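You operate a simulated robot arm through the tools that you are given. There is no shell and no other tool.

Carry out the task below with a simulated robot arm. There is one attempt and no reset: what you move stays moved.

Task
Weigh the brown and blue packets and stick the red stick's sticker on the one it belongs on.
Fine: by the postage card; in the marked corner; packets and stick back, scale off. Set down upright: red stick.

The check looks at the end state, three seconds after you hand in, the way a careful person would. Anything else that was tipped, shoved, dropped, spilled or broken makes it a failure.

Robot
A 7-joint arm with a two-finger parallel gripper, fixed in place. Base frame: the origin is on the floor under the middle of its stand, x ahead of it, y to its left, z up; the work surface is at about z = 0.75. Lengths are in m, angles in degrees, forces in N, time in s.
It reaches about 1.247 m from its shoulder. Its first joint turns from -132.0 to 132.0 degrees. Payload 3.91 kg.
The TCP is the grasp point between the finger pads, 0.03 m short of the fingertips. In the tool frame z runs along the fingers and y along their closing line. Largest opening 0.11 m; finger width 0.02, thickness 0.01; the body of the gripper, 0.048 by 0.112 m, starts 0.055 m behind the TCP.
Orientation is told as [roll, pitch, yaw] about the base's x, y, z axes, in that order, counted from this pose: with the fingers straight down and closing along the base's y, the tool's x points along the base's -x, its y along +y and its z along -z.

Tools
- The arm moves only by the tool jog_arm. Its argument "series" is a list of rows, each an object of numbers (a shift or turn left out is 0, a gripper value left out holds the last): "dx", "dy", "dz": the shift along the base's x, y, z in m; "wx", "wy", "wz": the turn, a rotation vector about the base's x, y, z in degrees; "jaw": the opening, from 0 (shut) to 1 (fully open). In form: [{"dx": .., "dy": .., "dz": .., "wx": .., "wy": .., "wz": .., "jaw": ..}, ...]. A call has 1 to 20 rows; each row shifts and turns the commanded pose from where the row before left it. Rows are played at 5 a second. More than 0.05 m and 8.6 degrees between two rows, or a gripper value outside its range, and nothing of the call is played. A pose out of reach is approached as far as the arm can. The call stops where the force on the tool passes 90 N (or 10 N more than at its start, if that is more) or the arm is blocked; 0.2 s more then pass. The fingers move at their own pace (about 0.108 m/s each) and stop on an object; they squeeze with about 32 N. The grip force told is the motor's: it shows also when the fingers shut on nothing. Time passes only in rows, and 0.2 s behind the last, so rows that do not move let the fingers close. It gives the time, the measured TCP pose, the force on the tool (base axes), the opening and the grip force at its end, in the units of the frame above (readings bear some noise), with the torque about the TCP (base axes, N m) and any sound that the robot's microphone picked up.
- Cameras (640 x 400 px; columns grow to the right, rows downward): "scene" is fixed at [0.4026, 0.6643, 1.3493]; the picture's right is [0.23, 0.97, 0.00], its down [0.76, -0.18, -0.63] and it looks along [-0.61, 0.14, -0.78] (base axes); focal length 284 px, centre (320, 200). "wrist" rides on the gripper at [0.072, 0.017, -0.103] in the tool frame; the picture's right is [-0.23, 0.97, 0.00], its down [-0.76, -0.18, -0.62] and it looks along [-0.61, -0.14, 0.78] (tool axes); focal length 222 px, centre (320, 200). There is no depth. A picture from a camera that has moved, and an enlarged one, comes with that camera's place and axes in the base frame and with its lens. The place of the scene camera against the robot may be out by one fixed shift of up to 0.018 m in any direction.
- capture(camera): a new picture of that camera. The clock stands still meanwhile.
- inspect(camera, box): a new picture of the part [left, top, right, bottom] of that camera's present view, enlarged. The clock stands still meanwhile.
- hand_in(): hands the job in; it is judged then, once.

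Places have to be worked out from the pictures, the camera data and where the tool is seen. Open the gripper and draw the arm clear of the work before you hand the job in, unless the task says otherwise.

The tools are called after "Emit:" as a command line: name --argument value ..., lists and objects as JSON in quotes. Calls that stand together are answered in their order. jog_arm: Moves the arm, as the interface text tells. Its arguments: {"type":"object","properties":{"series":{"type":"array"}},"required":["series"]} The other tools are called the same way: capture (camera) takes a picture; inspect (camera, box) takes an enlarged picture of a part of a camera's view; hand_in () hands the job in.

At the start:

```text
time_s: 0.0
position: [0.0073, 0.6116, 1.0711]
ee_rot: [0.1, 0.1, 0.0]
force: [-0.8, 0.8, -0.2]
moment: [-0.02, -0.02, 0.02]
width: 0.1101
grasp_force: 0.1
```

scene: 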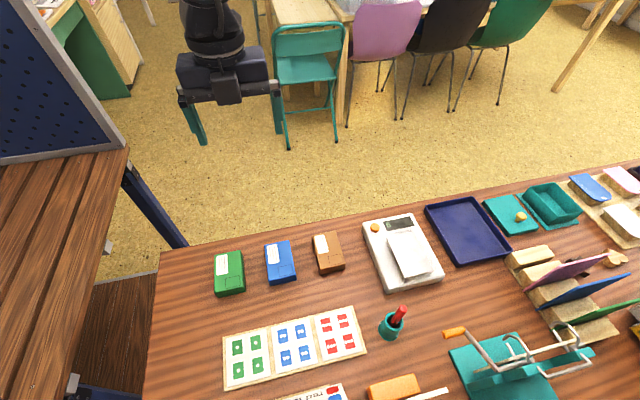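
wrist: 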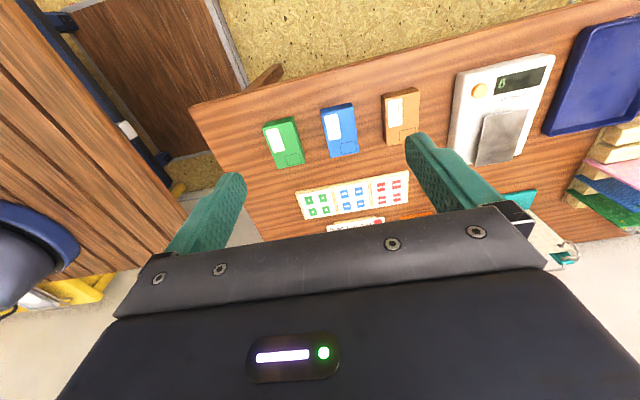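

I start by looking closely at the scene: packets (green, blue, brown), scale, sticker sheets, red stick in a teal cup, and a card at the bottom edge.

Emit:
capture --camera "scene"

Emit:
inspect --camera "scene" --box '[200, 220, 360, 320]'

Emit:
inspect --camera "scene" --box '[200, 300, 440, 400]'

Emit:
inspect --camera "scene" --box '[350, 200, 450, 300]'

Emit:
inspect --camera "wrist" --box '[240, 60, 440, 240]'

```text
taken
```

scene: 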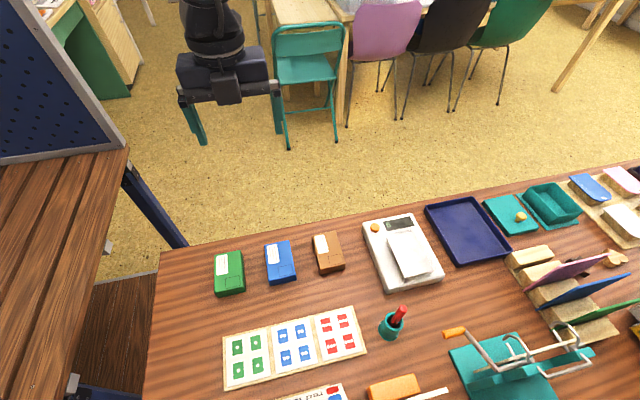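

```text
4.00 times, centred on (280, 270) of scene
camera zoom: at [0.4026, 0.6643, 1.3493], right [0.23, 0.97, 0.0], down [0.76, -0.18, -0.63], along [-0.61, 0.14, -0.78], focal length 1138 px, centre (480, -80)
```

zoom: 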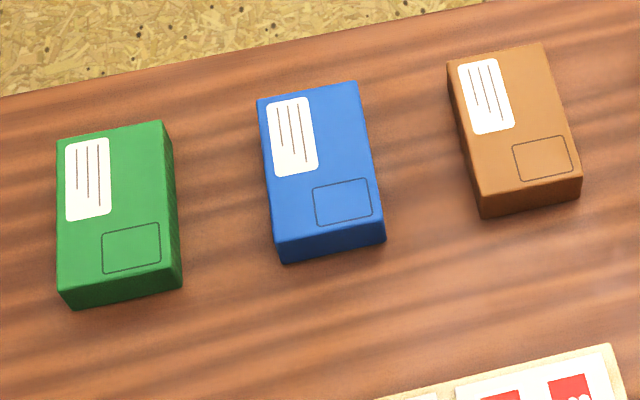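

```text
2.67 times, centred on (320, 350) of scene
camera zoom: at [0.4026, 0.6643, 1.3493], right [0.23, 0.97, 0.0], down [0.76, -0.18, -0.63], along [-0.61, 0.14, -0.78], focal length 758 px, centre (320, -200)
```

zoom: 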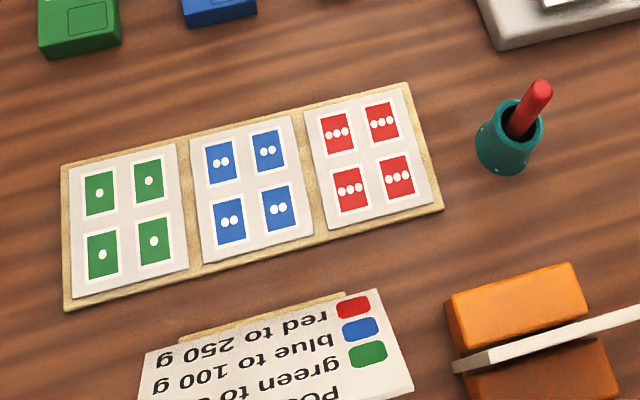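

```text
4.00 times, centred on (400, 250) of scene
camera zoom: at [0.4026, 0.6643, 1.3493], right [0.23, 0.97, 0.0], down [0.76, -0.18, -0.63], along [-0.61, 0.14, -0.78], focal length 1138 px, centre (0, 0)
```

zoom: 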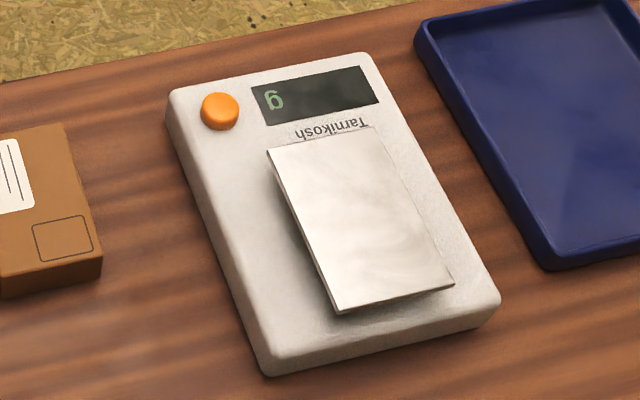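

```text
2.22 times, centred on (340, 150) of wrist
camera zoom: at [-0.0649, 0.6295, 1.1754], right [0.23, 0.97, 0.0], down [0.76, -0.18, 0.62], along [0.61, -0.14, -0.78], focal length 494 px, centre (276, 311)
```

zoom: 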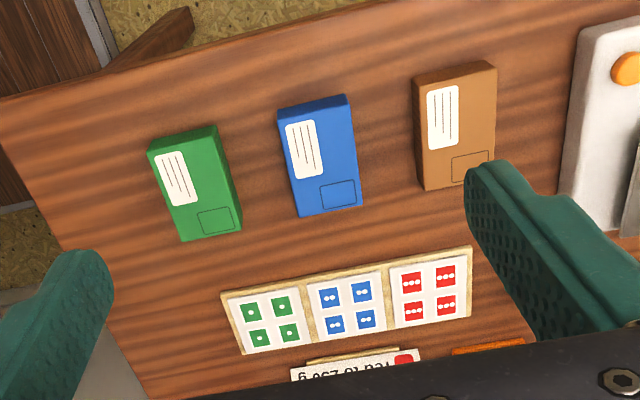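

The scene shows the card only partly; green/blue/brown packets at about (0.105, 0.53/0.64/0.75), scale near (0.15, 0.91), cup with red stick near (0.29, 0.83). I move the gripper forward at height to read the card with the wrist camera.

Emit:
jog_arm --series '[{"dx": 0.03, "dy": 0.01}, {"dx": 0.04, "dy": 0.01}, {"dx": 0.04, "dy": 0.02}, {"dx": 0.03, "dy": 0.02}, {}]'

Emit:
capture --camera "wrist"

Emit:
capture --camera "scene"

```text
time_s: 1.2
position: [0.1467, 0.6711, 1.0719]
ee_rot: [0.0, 0.0, 0.0]
force: [-0.1, -0.2, 0.6]
moment: [0.03, 0.0, -0.02]
width: 0.1101
grasp_force: 0.2
```

```text
taken
camera wrist: at [0.0743, 0.6886, 1.1748], right [0.23, 0.97, 0.0], down [0.76, -0.18, 0.62], along [0.61, -0.14, -0.78], focal length 222 px, centre (320, 200)
```

wrist: 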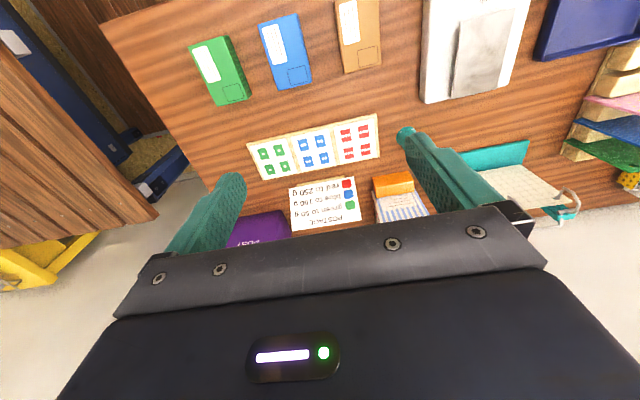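

```text
taken
```

scene: 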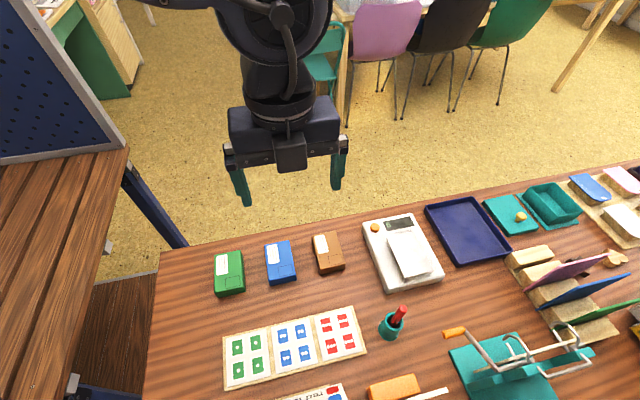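

The card is now visible in the wrist view; I enlarge it, plus the area of other cards.

Emit:
inspect --camera "wrist" --box '[280, 165, 380, 240]'

Emit:
inspect --camera "wrist" --box '[220, 90, 440, 250]'

Emit:
inspect --camera "scene" --box '[370, 295, 420, 345]'

```text
5.33 times, centred on (330, 202) of wrist
camera zoom: at [0.0743, 0.6886, 1.1748], right [0.23, 0.97, 0.0], down [0.76, -0.18, 0.62], along [0.61, -0.14, -0.78], focal length 1185 px, centre (267, 187)
```

zoom: 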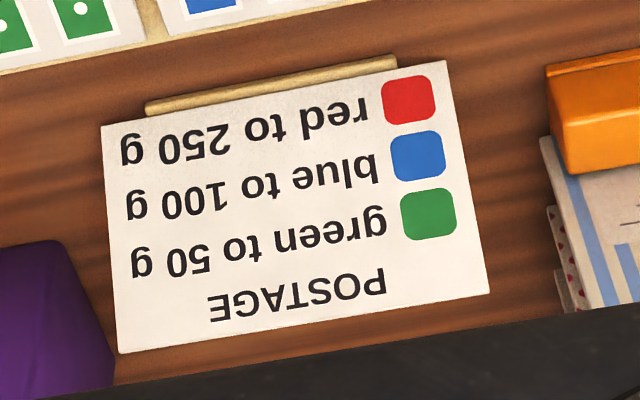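

```text
2.50 times, centred on (330, 170) of wrist
camera zoom: at [0.0743, 0.6886, 1.1748], right [0.23, 0.97, 0.0], down [0.76, -0.18, 0.62], along [0.61, -0.14, -0.78], focal length 555 px, centre (295, 275)
```

zoom: 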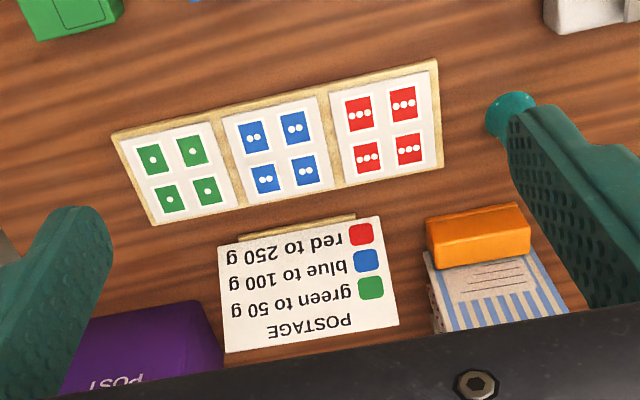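

```text
8.00 times, centred on (395, 320) of scene
camera zoom: at [0.4026, 0.6643, 1.3493], right [0.23, 0.97, 0.0], down [0.76, -0.18, -0.63], along [-0.61, 0.14, -0.78], focal length 2275 px, centre (-280, -760)
```

zoom: 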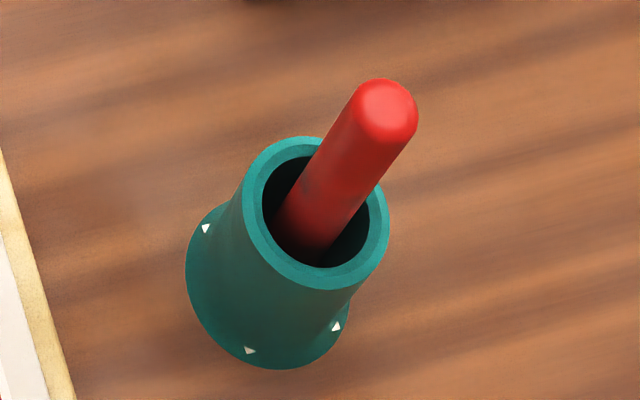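

The card reads green to 50 g, blue to 100 g, red to 250 g. Now I move over the scale to see its display and button with the wrist camera.

Emit:
jog_arm --series '[{"dy": 0.04, "dx": -0.01}, {"dy": 0.045, "dx": -0.01}, {"dy": 0.045, "dx": -0.01, "dz": -0.02}, {"dy": 0.045, "dx": -0.01, "dz": -0.03}, {"dy": 0.035, "dx": -0.01, "dz": -0.03}, {"dz": -0.01}, {}]'

Emit:
capture --camera "wrist"

Emit:
capture --camera "scene"

```text
refused: row 3 steps farther than a row can; nothing moved
```

```text
taken
camera wrist: at [0.0743, 0.6886, 1.1748], right [0.23, 0.97, 0.0], down [0.76, -0.18, 0.62], along [0.61, -0.14, -0.78], focal length 222 px, centre (320, 200)
```

wrist: 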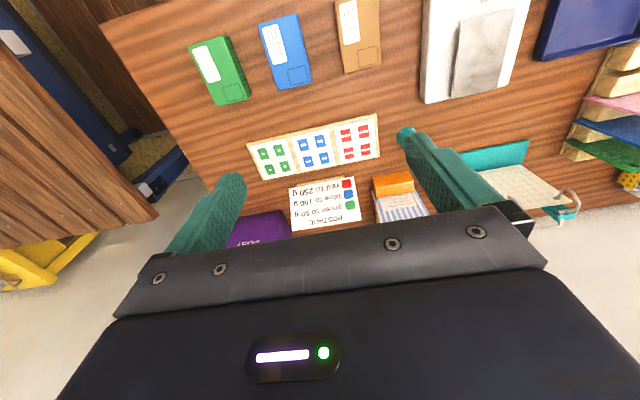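

```text
taken
```

scene: 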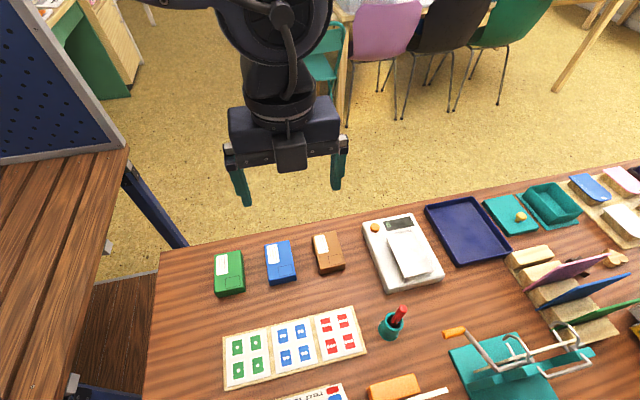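

The row was too long (over 0.05 m in total); I repeat the move toward the scale with smaller steps.

Emit:
jog_arm --series '[{"dy": 0.03, "dx": -0.01}, {"dy": 0.035, "dx": -0.01, "dz": -0.01}, {"dy": 0.035, "dx": -0.01, "dz": -0.02}, {"dy": 0.035, "dx": -0.01, "dz": -0.02}, {"dy": 0.035, "dx": -0.01, "dz": -0.02}, {"dy": 0.03, "dz": -0.02}, {}]'

Emit:
capture --camera "wrist"

Emit:
capture --camera "scene"

```text
time_s: 2.8
position: [0.0963, 0.8714, 0.9814]
ee_rot: [0.0, 0.0, -0.1]
force: [-0.9, 0.9, -0.6]
moment: [0.03, 0.05, -0.03]
width: 0.1101
grasp_force: 0.1
```

```text
taken
camera wrist: at [0.0241, 0.8889, 1.0843], right [0.23, 0.97, 0.0], down [0.76, -0.18, 0.62], along [0.61, -0.14, -0.78], focal length 222 px, centre (320, 200)
```

wrist: 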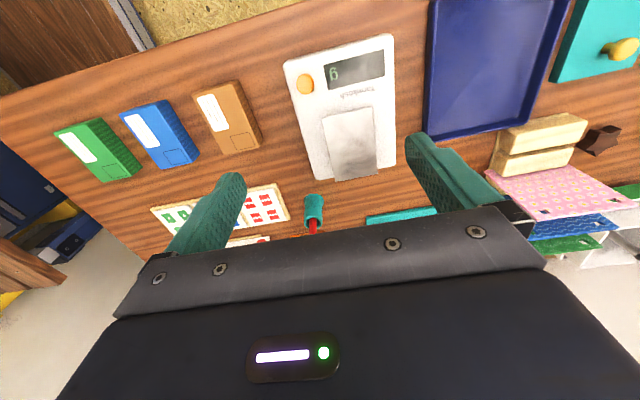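

```text
taken
```

scene: 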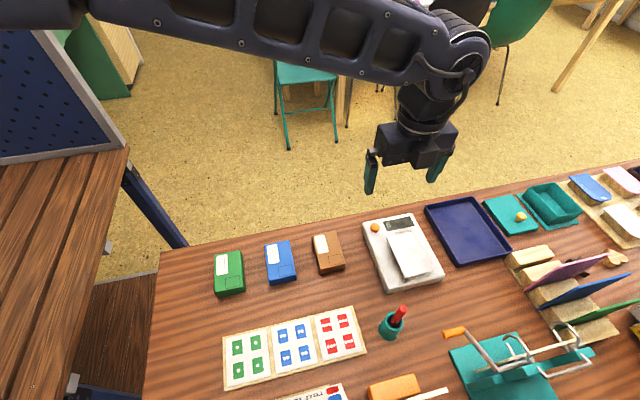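

Now the scale's display and button are in view; I enlarge the wrist view to measure them.

Emit:
inspect --camera "wrist" --box '[270, 30, 410, 190]'

Emit:
inspect --camera "wrist" --box '[40, 60, 290, 250]'

```text
2.50 times, centred on (340, 110) of wrist
camera zoom: at [0.0241, 0.8889, 1.0843], right [0.23, 0.97, 0.0], down [0.76, -0.18, 0.62], along [0.61, -0.14, -0.78], focal length 555 px, centre (270, 425)
```

zoom: 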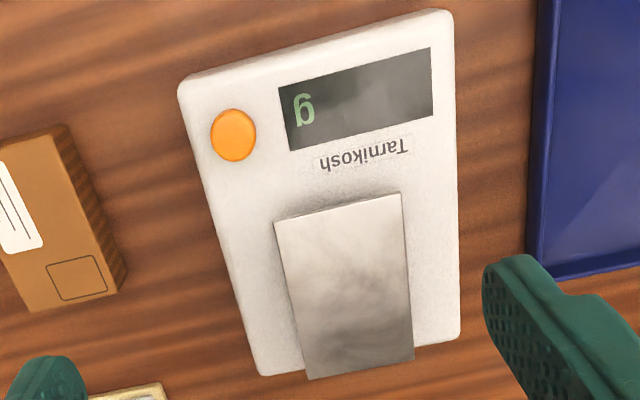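

```text
2.11 times, centred on (165, 155) of wrist
camera zoom: at [0.0241, 0.8889, 1.0843], right [0.23, 0.97, 0.0], down [0.76, -0.18, 0.62], along [0.61, -0.14, -0.78], focal length 468 px, centre (646, 295)
```

zoom: 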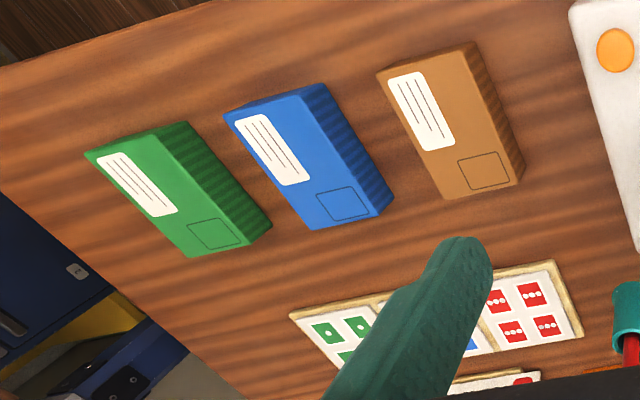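

Triangulating from two wrist views the button is at about (0.077, 0.858, 0.788); the scene camera reads y about 0.015 too high. I shut the fingers and hover above the button.

Emit:
jog_arm --series '[{"dx": -0.01, "dy": -0.007, "dz": -0.03, "jaw": 0}, {"dx": -0.0093, "dy": -0.0064, "dz": -0.03}, {"dz": -0.03}, {"dz": -0.03}, {}]'

Emit:
capture --camera "wrist"

Emit:
inspect --camera "scene" --box '[320, 150, 480, 270]'

```text
time_s: 4.0
position: [0.0771, 0.8588, 0.8633]
ee_rot: [0.0, 0.1, 0.1]
force: [-0.1, -0.9, 0.6]
moment: [-0.02, -0.01, 0.03]
width: 0.0
grasp_force: 31.4
```

```text
taken
camera wrist: at [0.0052, 0.8761, 0.966], right [0.23, 0.97, 0.0], down [0.76, -0.18, 0.62], along [0.61, -0.14, -0.78], focal length 222 px, centre (320, 200)
```

wrist: 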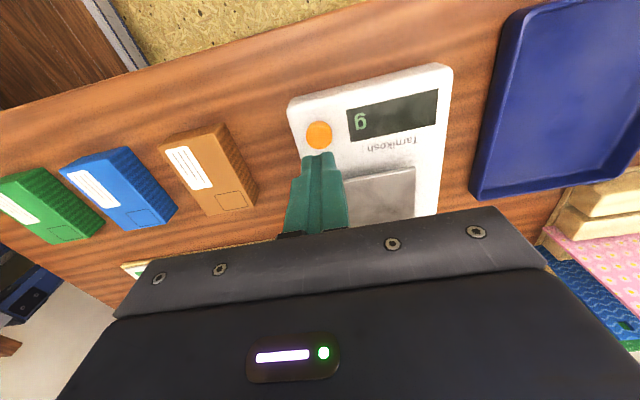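

```text
3.33 times, centred on (400, 210) of scene
camera zoom: at [0.4026, 0.6643, 1.3493], right [0.23, 0.97, 0.0], down [0.76, -0.18, -0.63], along [-0.61, 0.14, -0.78], focal length 948 px, centre (53, 167)
```

zoom: 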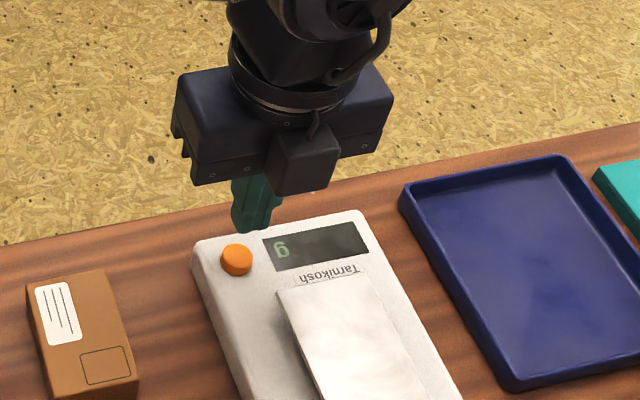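

The button stays at about (0.076, 0.858, 0.788) in this view, right under the fingertips (tips now at z 0.833). I go down and press in small steps.

Emit:
jog_arm --series '[{"dz": -0.02}, {"dz": -0.017}, {"dz": -0.003}, {"dz": -0.002}, {"dz": -0.002}, {"dz": -0.002}]'

Emit:
inspect --camera "scene" --box '[340, 190, 460, 270]'

```text
time_s: 5.4
position: [0.0778, 0.8592, 0.8161]
ee_rot: [0.2, 0.0, -0.1]
force: [0.3, -2.5, 12.4]
moment: [-0.11, 0.0, 0.01]
width: 0.0
grasp_force: 32.0
heard: click
```

```text
5.00 times, centred on (400, 230) of scene
camera zoom: at [0.4026, 0.6643, 1.3493], right [0.23, 0.97, 0.0], down [0.76, -0.18, -0.63], along [-0.61, 0.14, -0.78], focal length 1422 px, centre (-80, 50)
```

zoom: 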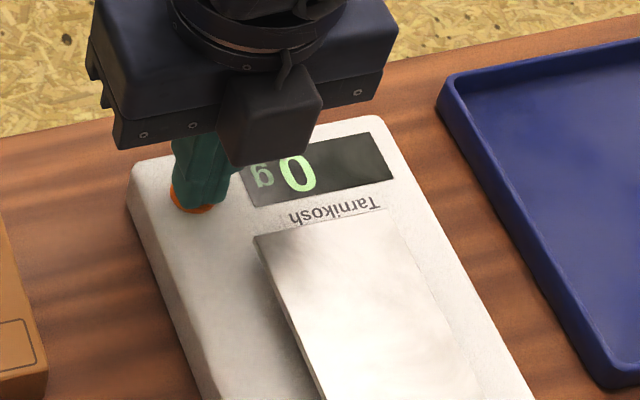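

A click and the display now shows 0 g: the scale is on. I lift off, open the jaws partly and move over the brown packet, which I place at about (0.103, 0.738), 0.058 wide along y.

Emit:
jog_arm --series '[{"dz": 0.02}, {"dz": 0.03}, {"dz": 0.03}, {"dx": 0.01, "dy": -0.04, "jaw": 0.78}, {"dx": 0.01, "dy": -0.04}, {"dx": 0.006, "dy": -0.041}, {"dz": -0.03}, {}]'

Emit:
capture --camera "wrist"

Emit:
inspect --camera "scene" --box '[300, 190, 460, 290]'

```text
time_s: 7.2
position: [0.1041, 0.7388, 0.8635]
ee_rot: [-0.1, 0.0, 0.0]
force: [0.1, -0.1, 0.1]
moment: [0.0, 0.0, 0.01]
width: 0.0857
grasp_force: 0.0
```

```text
taken
camera wrist: at [0.0318, 0.756, 0.9666], right [0.23, 0.97, 0.0], down [0.76, -0.18, 0.62], along [0.61, -0.14, -0.78], focal length 222 px, centre (320, 200)
```

wrist: 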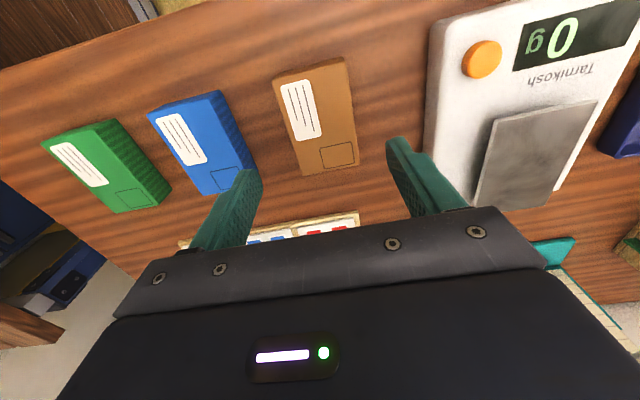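

```text
4.00 times, centred on (380, 240) of scene
camera zoom: at [0.4026, 0.6643, 1.3493], right [0.23, 0.97, 0.0], down [0.76, -0.18, -0.63], along [-0.61, 0.14, -0.78], focal length 1138 px, centre (80, 40)
```

zoom: 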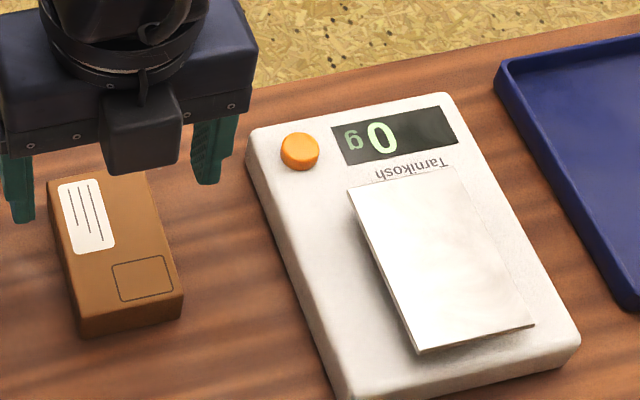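

The scale reads 0 g, and the brown packet is centred at about (0.1035, 0.740) between the open fingers. I descend to TCP z ≈ 0.786 and grip it.

Emit:
jog_arm --series '[{"dy": 0.001, "dz": -0.03}, {"dz": -0.03}, {"dz": -0.0175}, {}, {"jaw": 0.0}, {}, {}, {}]'

Emit:
capture --camera "wrist"

Emit:
inspect --camera "scene" --box '[260, 190, 420, 290]'

```text
time_s: 9.0
position: [0.1043, 0.7385, 0.786]
ee_rot: [0.1, 0.0, 0.0]
force: [0.8, 1.2, 1.2]
moment: [0.12, -0.1, -0.05]
width: 0.0577
grasp_force: 31.5
```

```text
taken
camera wrist: at [0.0322, 0.7558, 0.8904], right [0.23, 0.97, 0.0], down [0.76, -0.18, 0.62], along [0.61, -0.14, -0.78], focal length 222 px, centre (320, 200)
```

wrist: 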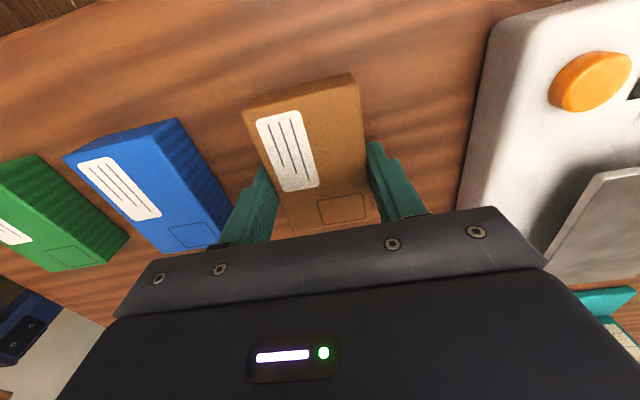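

```text
4.00 times, centred on (340, 240) of scene
camera zoom: at [0.4026, 0.6643, 1.3493], right [0.23, 0.97, 0.0], down [0.76, -0.18, -0.63], along [-0.61, 0.14, -0.78], focal length 1138 px, centre (240, 40)
```

zoom: 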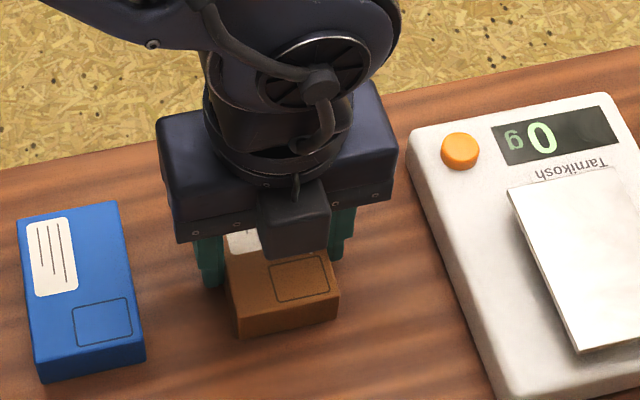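

The brown packet is gripped (width 0.0577) at TCP (0.1043, 0.7385, 0.786), which I keep as its home. I lift it and carry it above the pan, whose centre I estimate at (0.166, 0.900) with the top near z 0.805.

Emit:
jog_arm --series '[{"dz": 0.02}, {"dz": 0.04}, {"dz": 0.04}, {"dx": 0.012, "dy": 0.032}, {"dx": 0.013, "dy": 0.033}, {"dx": 0.013, "dy": 0.033}, {"dx": 0.012, "dy": 0.032}, {"dx": 0.012, "dy": 0.0315}, {}]'

Emit:
capture --camera "wrist"

Emit:
inspect --camera "scene" --box '[340, 180, 500, 300]'

```text
time_s: 11.0
position: [0.1654, 0.9005, 0.8867]
ee_rot: [0.0, 0.1, 0.0]
force: [1.0, 0.0, -1.2]
moment: [0.03, -0.05, -0.02]
width: 0.0576
grasp_force: 32.7
```

```text
taken
camera wrist: at [0.093, 0.9176, 0.9905], right [0.23, 0.97, 0.0], down [0.76, -0.18, 0.62], along [0.61, -0.14, -0.78], focal length 222 px, centre (320, 200)
```

wrist: 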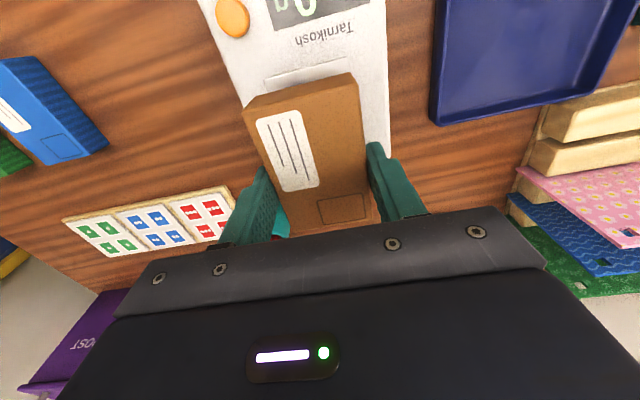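

```text
3.33 times, centred on (420, 240) of scene
camera zoom: at [0.4026, 0.6643, 1.3493], right [0.23, 0.97, 0.0], down [0.76, -0.18, -0.63], along [-0.61, 0.14, -0.78], focal length 948 px, centre (-13, 67)
```

zoom: 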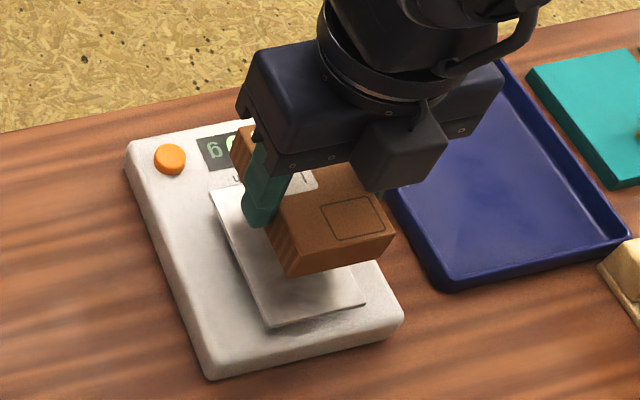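

In this view the pan's rear corners give its centre as about (0.167, 0.902), so I shift slightly and lower the packet carefully toward the pan, watching the force.

Emit:
jog_arm --series '[{"dx": 0.001, "dy": 0.001, "dz": -0.02}, {"dx": 0.001, "dy": 0.0005, "dz": -0.015}, {"dz": -0.005}, {"dz": -0.002}, {}]'

Emit:
inspect --camera "scene" --box '[340, 180, 500, 300]'

```text
time_s: 12.2
position: [0.1679, 0.9019, 0.8456]
ee_rot: [0.0, 0.0, 0.0]
force: [0.4, 0.1, -2.3]
moment: [-0.03, -0.03, 0.03]
width: 0.0574
grasp_force: 32.1
```

```text
3.33 times, centred on (420, 240) of scene
camera zoom: at [0.4026, 0.6643, 1.3493], right [0.23, 0.97, 0.0], down [0.76, -0.18, -0.63], along [-0.61, 0.14, -0.78], focal length 948 px, centre (-13, 67)
```

zoom: 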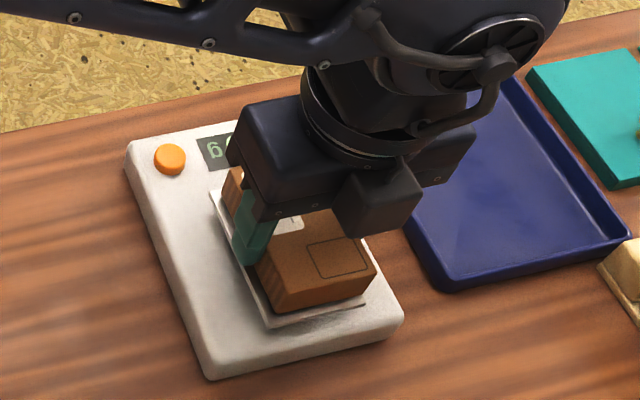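

No contact yet (force z −2.3, the packet's weight). I keep lowering in 1.5 mm steps.

Emit:
jog_arm --series '[{"dz": -0.0015}, {"dz": -0.0015}, {}]'

Emit:
jog_arm --series '[{"dz": -0.0015}, {}]'

Emit:
inspect --camera "scene" --box '[340, 180, 500, 300]'

```text
time_s: 13.0
position: [0.1689, 0.9018, 0.8425]
ee_rot: [0.0, -0.1, 0.0]
force: [-0.7, 0.3, -3.1]
moment: [0.0, -0.04, 0.01]
width: 0.0575
grasp_force: 32.3
```

```text
time_s: 13.6
position: [0.1689, 0.9014, 0.8412]
ee_rot: [0.0, 0.0, 0.0]
force: [0.2, 0.2, -1.4]
moment: [0.01, -0.05, -0.01]
width: 0.0573
grasp_force: 31.8
```

```text
3.33 times, centred on (420, 240) of scene
camera zoom: at [0.4026, 0.6643, 1.3493], right [0.23, 0.97, 0.0], down [0.76, -0.18, -0.63], along [-0.61, 0.14, -0.78], focal length 948 px, centre (-13, 67)
```

zoom: 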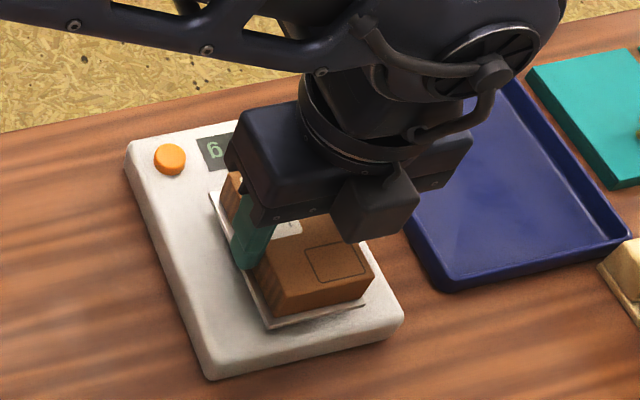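

Still free; I go on lowering in 1.5 mm steps and check the force each time.

Emit:
jog_arm --series '[{"dz": -0.0015}, {}]'

Emit:
jog_arm --series '[{"dz": -0.0015}, {}]'

Emit:
capture --camera "wrist"

```text
time_s: 14.2
position: [0.1681, 0.9015, 0.84]
ee_rot: [0.0, 0.1, 0.0]
force: [0.7, -0.2, -0.8]
moment: [0.02, -0.04, -0.05]
width: 0.0573
grasp_force: 32.5
```

```text
time_s: 14.8
position: [0.1684, 0.902, 0.8398]
ee_rot: [0.0, 0.0, 0.0]
force: [0.4, -0.8, -0.1]
moment: [0.03, -0.02, -0.02]
width: 0.0573
grasp_force: 31.4
```

```text
taken
camera wrist: at [0.0963, 0.9189, 0.9423], right [0.23, 0.97, 0.0], down [0.76, -0.18, 0.62], along [0.61, -0.14, -0.78], focal length 222 px, centre (320, 200)
```

wrist: 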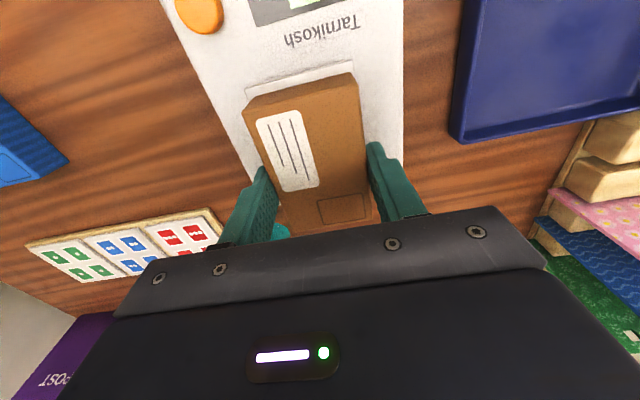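

The force went from about −2.3 to −0.1 and z stalled at 0.8398, so the packet rests on the pan. I open the jaws gently and then look at the display.

Emit:
jog_arm --series '[{"jaw": 0.6}, {"jaw": 0.7}, {}]'

Emit:
capture --camera "wrist"

Emit:
inspect --camera "scene" --box '[340, 180, 500, 300]'

```text
time_s: 15.6
position: [0.1688, 0.9019, 0.8385]
ee_rot: [0.0, 0.0, 0.0]
force: [-0.5, -0.2, 0.6]
moment: [-0.02, 0.03, 0.03]
width: 0.0773
grasp_force: 0.1
```

```text
taken
camera wrist: at [0.0963, 0.9189, 0.9423], right [0.23, 0.97, 0.0], down [0.76, -0.18, 0.62], along [0.61, -0.14, -0.78], focal length 222 px, centre (320, 200)
```

wrist: 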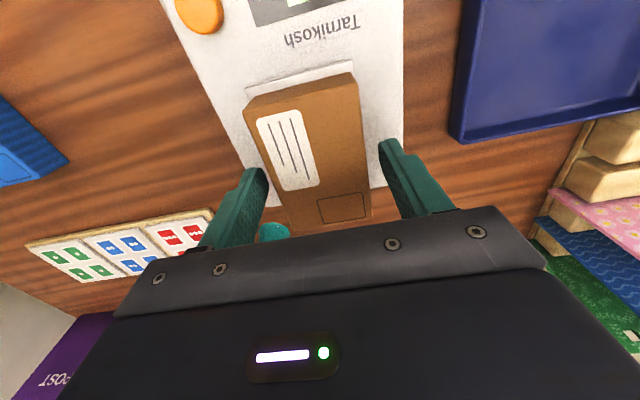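

```text
3.33 times, centred on (420, 240) of scene
camera zoom: at [0.4026, 0.6643, 1.3493], right [0.23, 0.97, 0.0], down [0.76, -0.18, -0.63], along [-0.61, 0.14, -0.78], focal length 948 px, centre (-13, 67)
```

zoom: 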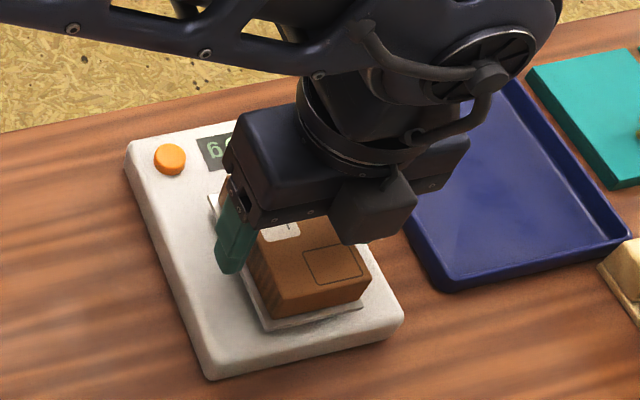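

The packet sits free on the pan. I raise the gripper straight up and toward the robot so that the display is visible.

Emit:
jog_arm --series '[{"dz": 0.02}, {"dz": 0.04}, {"dz": 0.04}, {"dz": 0.04, "dx": -0.02}, {"dx": -0.04}, {"dx": -0.04}, {}]'

Emit:
inspect --camera "scene" --box '[340, 190, 500, 300]'

Emit:
capture --camera "wrist"

```text
time_s: 17.2
position: [0.0702, 0.9004, 0.9798]
ee_rot: [0.0, -0.1, 0.0]
force: [-0.5, -0.8, 0.8]
moment: [0.04, -0.01, -0.01]
width: 0.0768
grasp_force: 0.1
```

```text
3.64 times, centred on (420, 245) of scene
camera zoom: at [0.4026, 0.6643, 1.3493], right [0.23, 0.97, 0.0], down [0.76, -0.18, -0.63], along [-0.61, 0.14, -0.78], focal length 1034 px, centre (-44, 36)
```

zoom: 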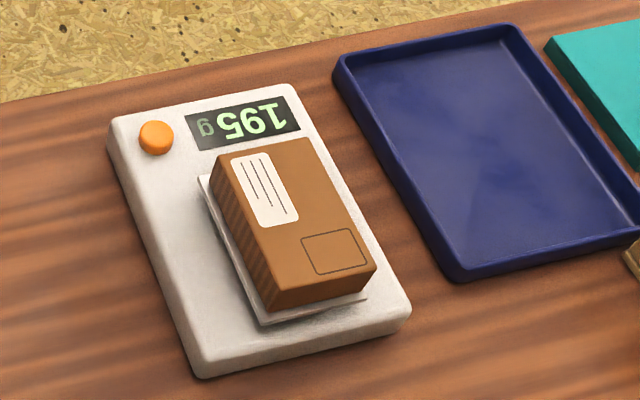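

```text
taken
camera wrist: at [-0.0031, 0.919, 1.0837], right [0.23, 0.97, 0.0], down [0.76, -0.18, 0.62], along [0.61, -0.14, -0.78], focal length 222 px, centre (320, 200)
```

wrist: 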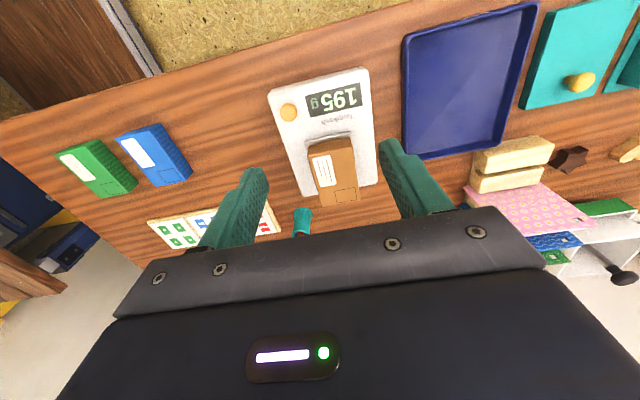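

The display seems to read 195 g (seen upside down); I zoom in to be sure of the digits.

Emit:
inspect --camera "scene" --box '[380, 210, 420, 235]'

Emit:
inspect --camera "wrist" --box '[295, 75, 375, 125]'

```text
16.00 times, centred on (400, 222) of scene
camera zoom: at [0.4026, 0.6643, 1.3493], right [0.23, 0.97, 0.0], down [0.76, -0.18, -0.63], along [-0.61, 0.14, -0.78], focal length 4550 px, centre (-960, -160)
```

zoom: 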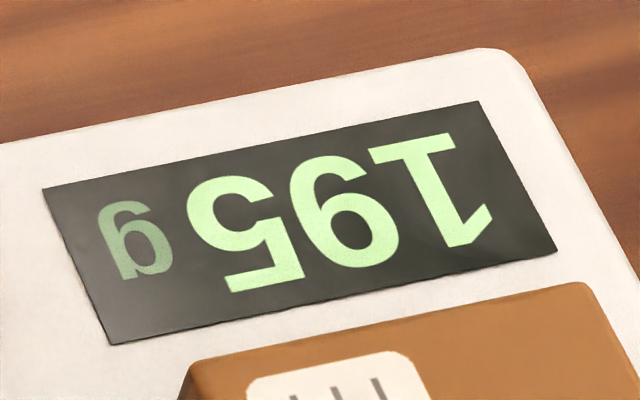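

```text
8.00 times, centred on (335, 100) of wrist
camera zoom: at [-0.0031, 0.919, 1.0837], right [0.23, 0.97, 0.0], down [0.76, -0.18, 0.62], along [0.61, -0.14, -0.78], focal length 1777 px, centre (200, 1000)
```

zoom: 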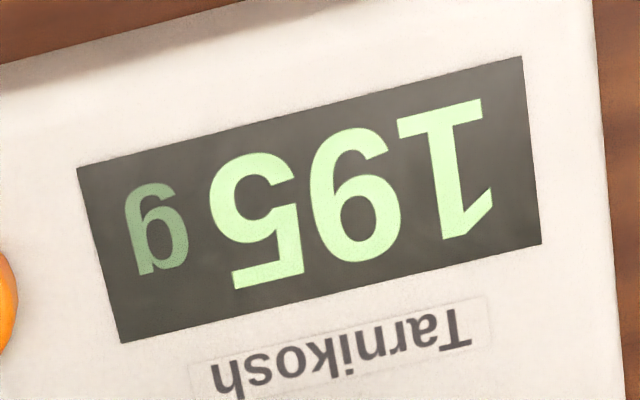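

Brown weighs 195 g, i.e. red class. I go back over it, regrip it at the same pose and lift it off the pan.

Emit:
jog_arm --series '[{"dx": 0.04}, {"dx": 0.04}, {"dx": 0.02, "dz": -0.04}, {"dz": -0.04}, {"dz": -0.04}, {"dz": -0.019}, {}, {"jaw": 0.0}, {}, {}, {"dz": 0.01}, {"dz": 0.03}, {"dz": 0.03}, {}]'

Emit:
capture --camera "wrist"

Emit:
capture --camera "scene"

```text
time_s: 20.2
position: [0.1676, 0.9025, 0.9091]
ee_rot: [-0.1, 0.0, 0.0]
force: [0.0, 0.7, -2.3]
moment: [0.01, -0.05, 0.03]
width: 0.0578
grasp_force: 31.3
```

```text
taken
camera wrist: at [0.0959, 0.9193, 1.0123], right [0.23, 0.97, 0.0], down [0.76, -0.18, 0.62], along [0.61, -0.14, -0.78], focal length 222 px, centre (320, 200)
```

wrist: 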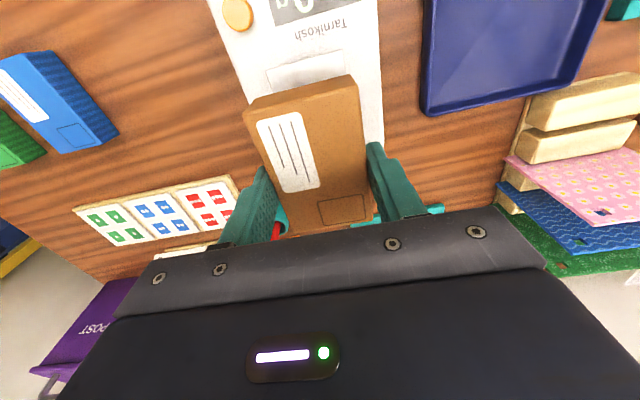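

```text
taken
```

scene: 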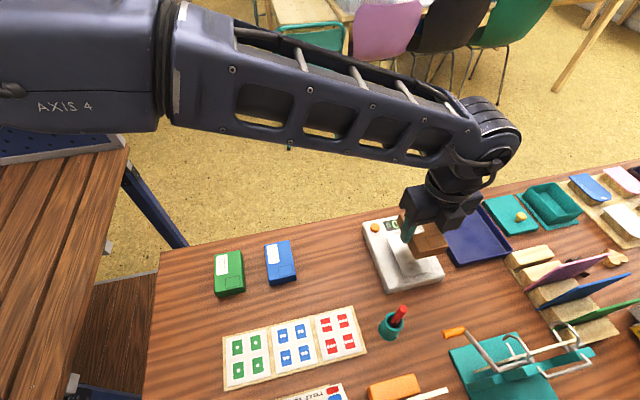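

Brown is held again. I carry it back to its home pose by the exact reverse of the earlier shifts and lower it carefully.

Emit:
jog_arm --series '[{"dx": -0.013, "dy": -0.033}, {"dx": -0.013, "dy": -0.033}, {"dx": -0.013, "dy": -0.033}, {"dx": -0.013, "dy": -0.033}, {"dx": -0.012, "dy": -0.031}, {"dz": -0.04}, {"dz": -0.04}, {"dz": -0.03}, {"dz": -0.006}, {}]'

Emit:
inspect --camera "scene" --box '[260, 190, 420, 290]'

```text
time_s: 22.4
position: [0.1059, 0.7378, 0.7921]
ee_rot: [0.0, -0.1, 0.1]
force: [-0.1, -0.4, -1.3]
moment: [-0.01, 0.0, 0.04]
width: 0.0576
grasp_force: 32.1
```

```text
4.00 times, centred on (340, 240) of scene
camera zoom: at [0.4026, 0.6643, 1.3493], right [0.23, 0.97, 0.0], down [0.76, -0.18, -0.63], along [-0.61, 0.14, -0.78], focal length 1138 px, centre (240, 40)
```

zoom: 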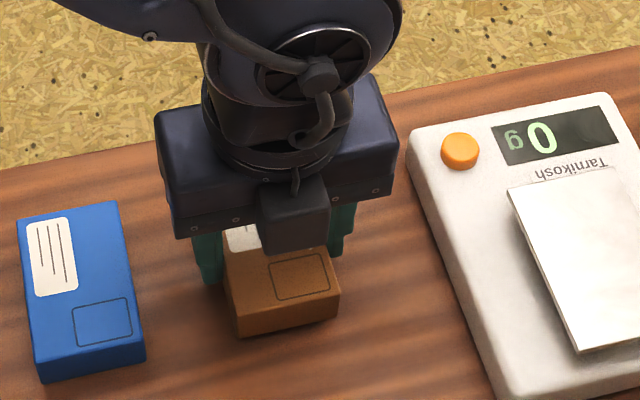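

The packet hovers a few mm over its old place (picture matches the one before). I lower the last millimetres in small steps.

Emit:
jog_arm --series '[{"dz": -0.002}, {"dz": -0.0015}, {}]'

Emit:
jog_arm --series '[{"dz": -0.001}, {}]'

Emit:
jog_arm --series '[{"dz": -0.001}, {}]'

```text
time_s: 23.2
position: [0.1037, 0.738, 0.7896]
ee_rot: [0.0, 0.0, 0.0]
force: [-0.4, 0.7, -1.8]
moment: [-0.02, 0.03, -0.02]
width: 0.0575
grasp_force: 31.4
```

```text
time_s: 23.8
position: [0.1043, 0.7385, 0.7895]
ee_rot: [0.1, 0.0, 0.0]
force: [-0.3, 0.6, -0.9]
moment: [-0.01, -0.01, 0.03]
width: 0.0574
grasp_force: 32.3
```

```text
time_s: 24.4
position: [0.1053, 0.7373, 0.7882]
ee_rot: [0.0, 0.0, -0.1]
force: [-0.3, 0.9, -1.3]
moment: [0.02, -0.01, 0.02]
width: 0.0576
grasp_force: 32.5
```

Still slightly negative force; two more 1 mm steps to make contact.

Emit:
jog_arm --series '[{"dz": -0.001}, {}]'

Emit:
jog_arm --series '[{"dz": -0.001}, {}]'

```text
time_s: 25.0
position: [0.1055, 0.738, 0.7867]
ee_rot: [0.1, -0.1, 0.0]
force: [0.7, -0.4, -1.2]
moment: [0.01, 0.01, 0.03]
width: 0.0577
grasp_force: 32.4
```

```text
time_s: 25.6
position: [0.1043, 0.7392, 0.7873]
ee_rot: [0.1, 0.0, 0.0]
force: [0.8, -2.9, 14.4]
moment: [-0.57, 0.07, 0.01]
width: 0.0573
grasp_force: 32.1
```

Contact is made (force z +14 N). I ease up half a millimetre, open the jaws and rise.

Emit:
jog_arm --series '[{"dz": 0.0007}, {"jaw": 0.6}, {"jaw": 0.78}, {}, {"dz": 0.02}, {"dz": 0.04}, {"dz": 0.03}, {}]'

Emit:
capture --camera "wrist"

Emit:
inspect --camera "scene" --box '[200, 190, 440, 330]'

```text
time_s: 27.4
position: [0.1045, 0.7393, 0.8797]
ee_rot: [0.0, 0.1, 0.0]
force: [-0.7, 0.3, -0.3]
moment: [0.01, -0.01, -0.01]
width: 0.086
grasp_force: 0.0
```

```text
taken
camera wrist: at [0.0327, 0.7567, 0.9821], right [0.23, 0.97, 0.0], down [0.76, -0.18, 0.62], along [0.61, -0.14, -0.78], focal length 222 px, centre (320, 200)
```

wrist: 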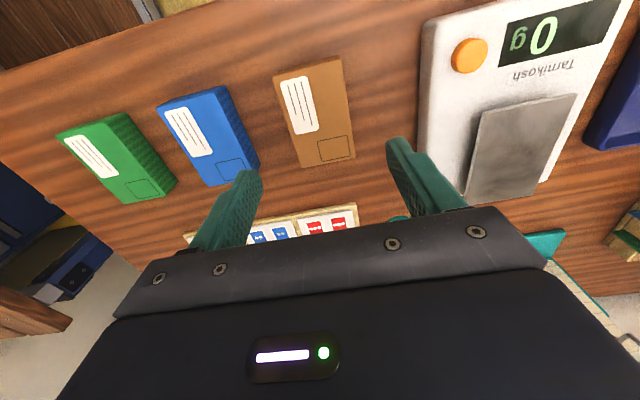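

```text
2.67 times, centred on (320, 260) of scene
camera zoom: at [0.4026, 0.6643, 1.3493], right [0.23, 0.97, 0.0], down [0.76, -0.18, -0.63], along [-0.61, 0.14, -0.78], focal length 758 px, centre (320, 40)
```

zoom: 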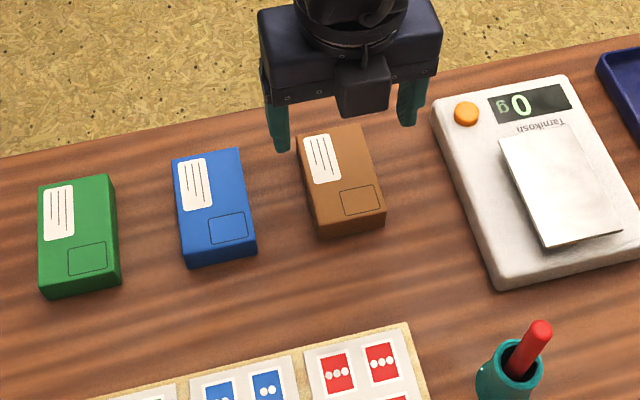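

Brown is back on its place, scale shows 0 g. Now I move above the blue packet, estimated at (0.101, 0.632), and look.

Emit:
jog_arm --series '[{"dx": -0.001, "dy": -0.036}, {"dx": -0.001, "dy": -0.036}, {"dx": -0.001, "dy": -0.035}, {"dz": -0.015}, {}]'

Emit:
inspect --camera "wrist" --box '[220, 50, 420, 210]'

```text
time_s: 28.6
position: [0.1002, 0.6317, 0.8616]
ee_rot: [0.1, 0.1, -0.1]
force: [-0.1, -0.5, 0.8]
moment: [0.02, -0.03, 0.0]
width: 0.0857
grasp_force: 0.0
```

```text
2.50 times, centred on (320, 130) of wrist
camera zoom: at [0.0278, 0.6492, 0.9662], right [0.23, 0.97, 0.0], down [0.76, -0.18, 0.62], along [0.61, -0.14, -0.78], focal length 555 px, centre (320, 375)
```

zoom: 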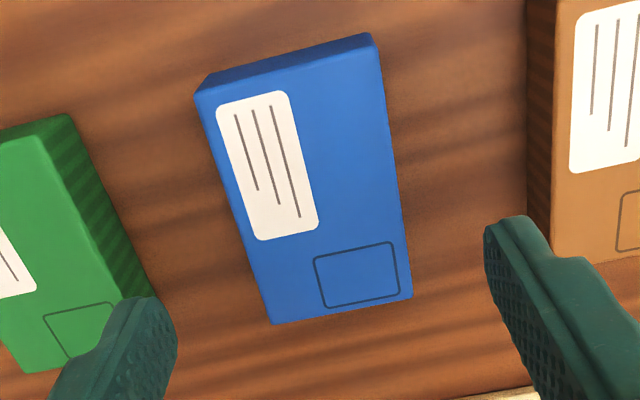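

Blue's centre is about (0.1025, 0.630). I shift slightly, descend to TCP z ≈ 0.786 and grip.

Emit:
jog_arm --series '[{"dx": 0.002, "dy": -0.0015, "dz": -0.03}, {"dz": -0.03}, {"dz": -0.0155}, {}, {"jaw": 0.0}, {}, {}, {}]'

Emit:
inspect --camera "scene" --box '[220, 190, 380, 290]'

```text
time_s: 30.4
position: [0.1014, 0.6293, 0.7869]
ee_rot: [0.0, 0.0, 0.0]
force: [-0.7, -0.2, 0.1]
moment: [0.02, 0.01, -0.02]
width: 0.0572
grasp_force: 32.5
```

```text
4.00 times, centred on (300, 240) of scene
camera zoom: at [0.4026, 0.6643, 1.3493], right [0.23, 0.97, 0.0], down [0.76, -0.18, -0.63], along [-0.61, 0.14, -0.78], focal length 1138 px, centre (400, 40)
```

zoom: 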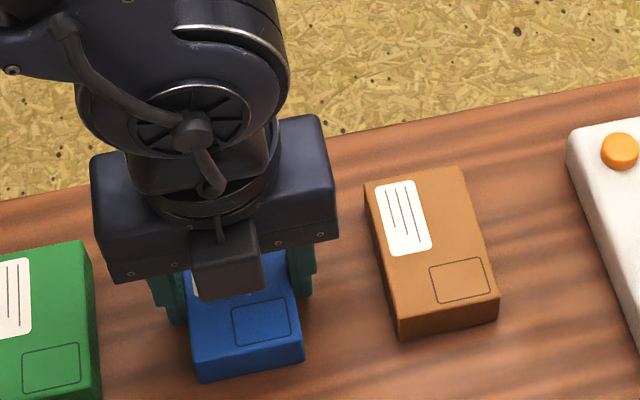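

Blue is gripped (width 0.0572) with home TCP (0.1014, 0.6293, 0.786). I lift 0.10 and carry it +0.0655, +0.2725 to above the pan, passing over brown with clearance.

Emit:
jog_arm --series '[{"dz": 0.02}, {"dz": 0.04}, {"dz": 0.04}, {"dx": 0.0065, "dy": 0.0272}, {"dx": 0.0065, "dy": 0.0272}, {"dx": 0.0065, "dy": 0.0272}, {"dx": 0.0065, "dy": 0.0272}, {"dx": 0.0065, "dy": 0.0272}, {"dx": 0.0065, "dy": 0.0272}, {"dx": 0.0065, "dy": 0.0272}, {"dx": 0.0065, "dy": 0.0272}, {"dx": 0.0065, "dy": 0.0272}, {"dx": 0.007, "dy": 0.0277}, {"dz": -0.02}, {"dz": -0.02}, {}]'

Emit:
capture --camera "wrist"

Emit:
inspect --camera "scene" --box '[340, 180, 500, 300]'

```text
time_s: 33.8
position: [0.1684, 0.9038, 0.8449]
ee_rot: [0.0, 0.0, -0.1]
force: [-0.4, 0.3, -1.1]
moment: [0.01, 0.01, -0.01]
width: 0.0573
grasp_force: 31.5
```

```text
taken
camera wrist: at [0.0967, 0.9216, 0.9486], right [0.23, 0.97, 0.0], down [0.76, -0.18, 0.62], along [0.61, -0.14, -0.78], focal length 222 px, centre (320, 200)
```

wrist: 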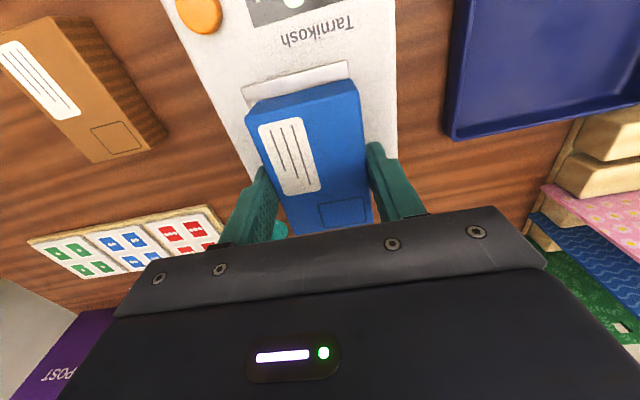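

```text
3.33 times, centred on (420, 240) of scene
camera zoom: at [0.4026, 0.6643, 1.3493], right [0.23, 0.97, 0.0], down [0.76, -0.18, -0.63], along [-0.61, 0.14, -0.78], focal length 948 px, centre (-13, 67)
```

zoom: 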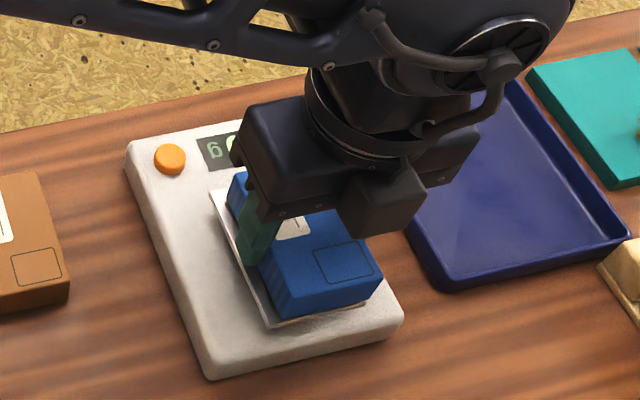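

Blue is above the pan, well centred. I lower in small steps until contact.

Emit:
jog_arm --series '[{"dz": -0.002, "dy": -0.001}, {"dz": -0.002}, {"dz": -0.0015}, {}]'

Emit:
jog_arm --series '[{"dz": -0.0015}, {}]'

Emit:
jog_arm --series '[{"dz": -0.001}, {}]'

```text
time_s: 34.8
position: [0.1686, 0.9018, 0.8408]
ee_rot: [0.1, 0.0, 0.0]
force: [-0.1, 0.1, -0.3]
moment: [0.01, -0.02, 0.0]
width: 0.0573
grasp_force: 32.0
```

```text
time_s: 35.4
position: [0.1675, 0.9015, 0.8399]
ee_rot: [0.0, 0.0, 0.0]
force: [0.0, 0.1, 0.3]
moment: [-0.03, -0.01, 0.02]
width: 0.057
grasp_force: 32.1
```

```text
time_s: 36.0
position: [0.1695, 0.9012, 0.838]
ee_rot: [0.0, 0.0, 0.0]
force: [-0.2, 0.5, 0.7]
moment: [0.02, 0.02, 0.0]
width: 0.0571
grasp_force: 31.9
```

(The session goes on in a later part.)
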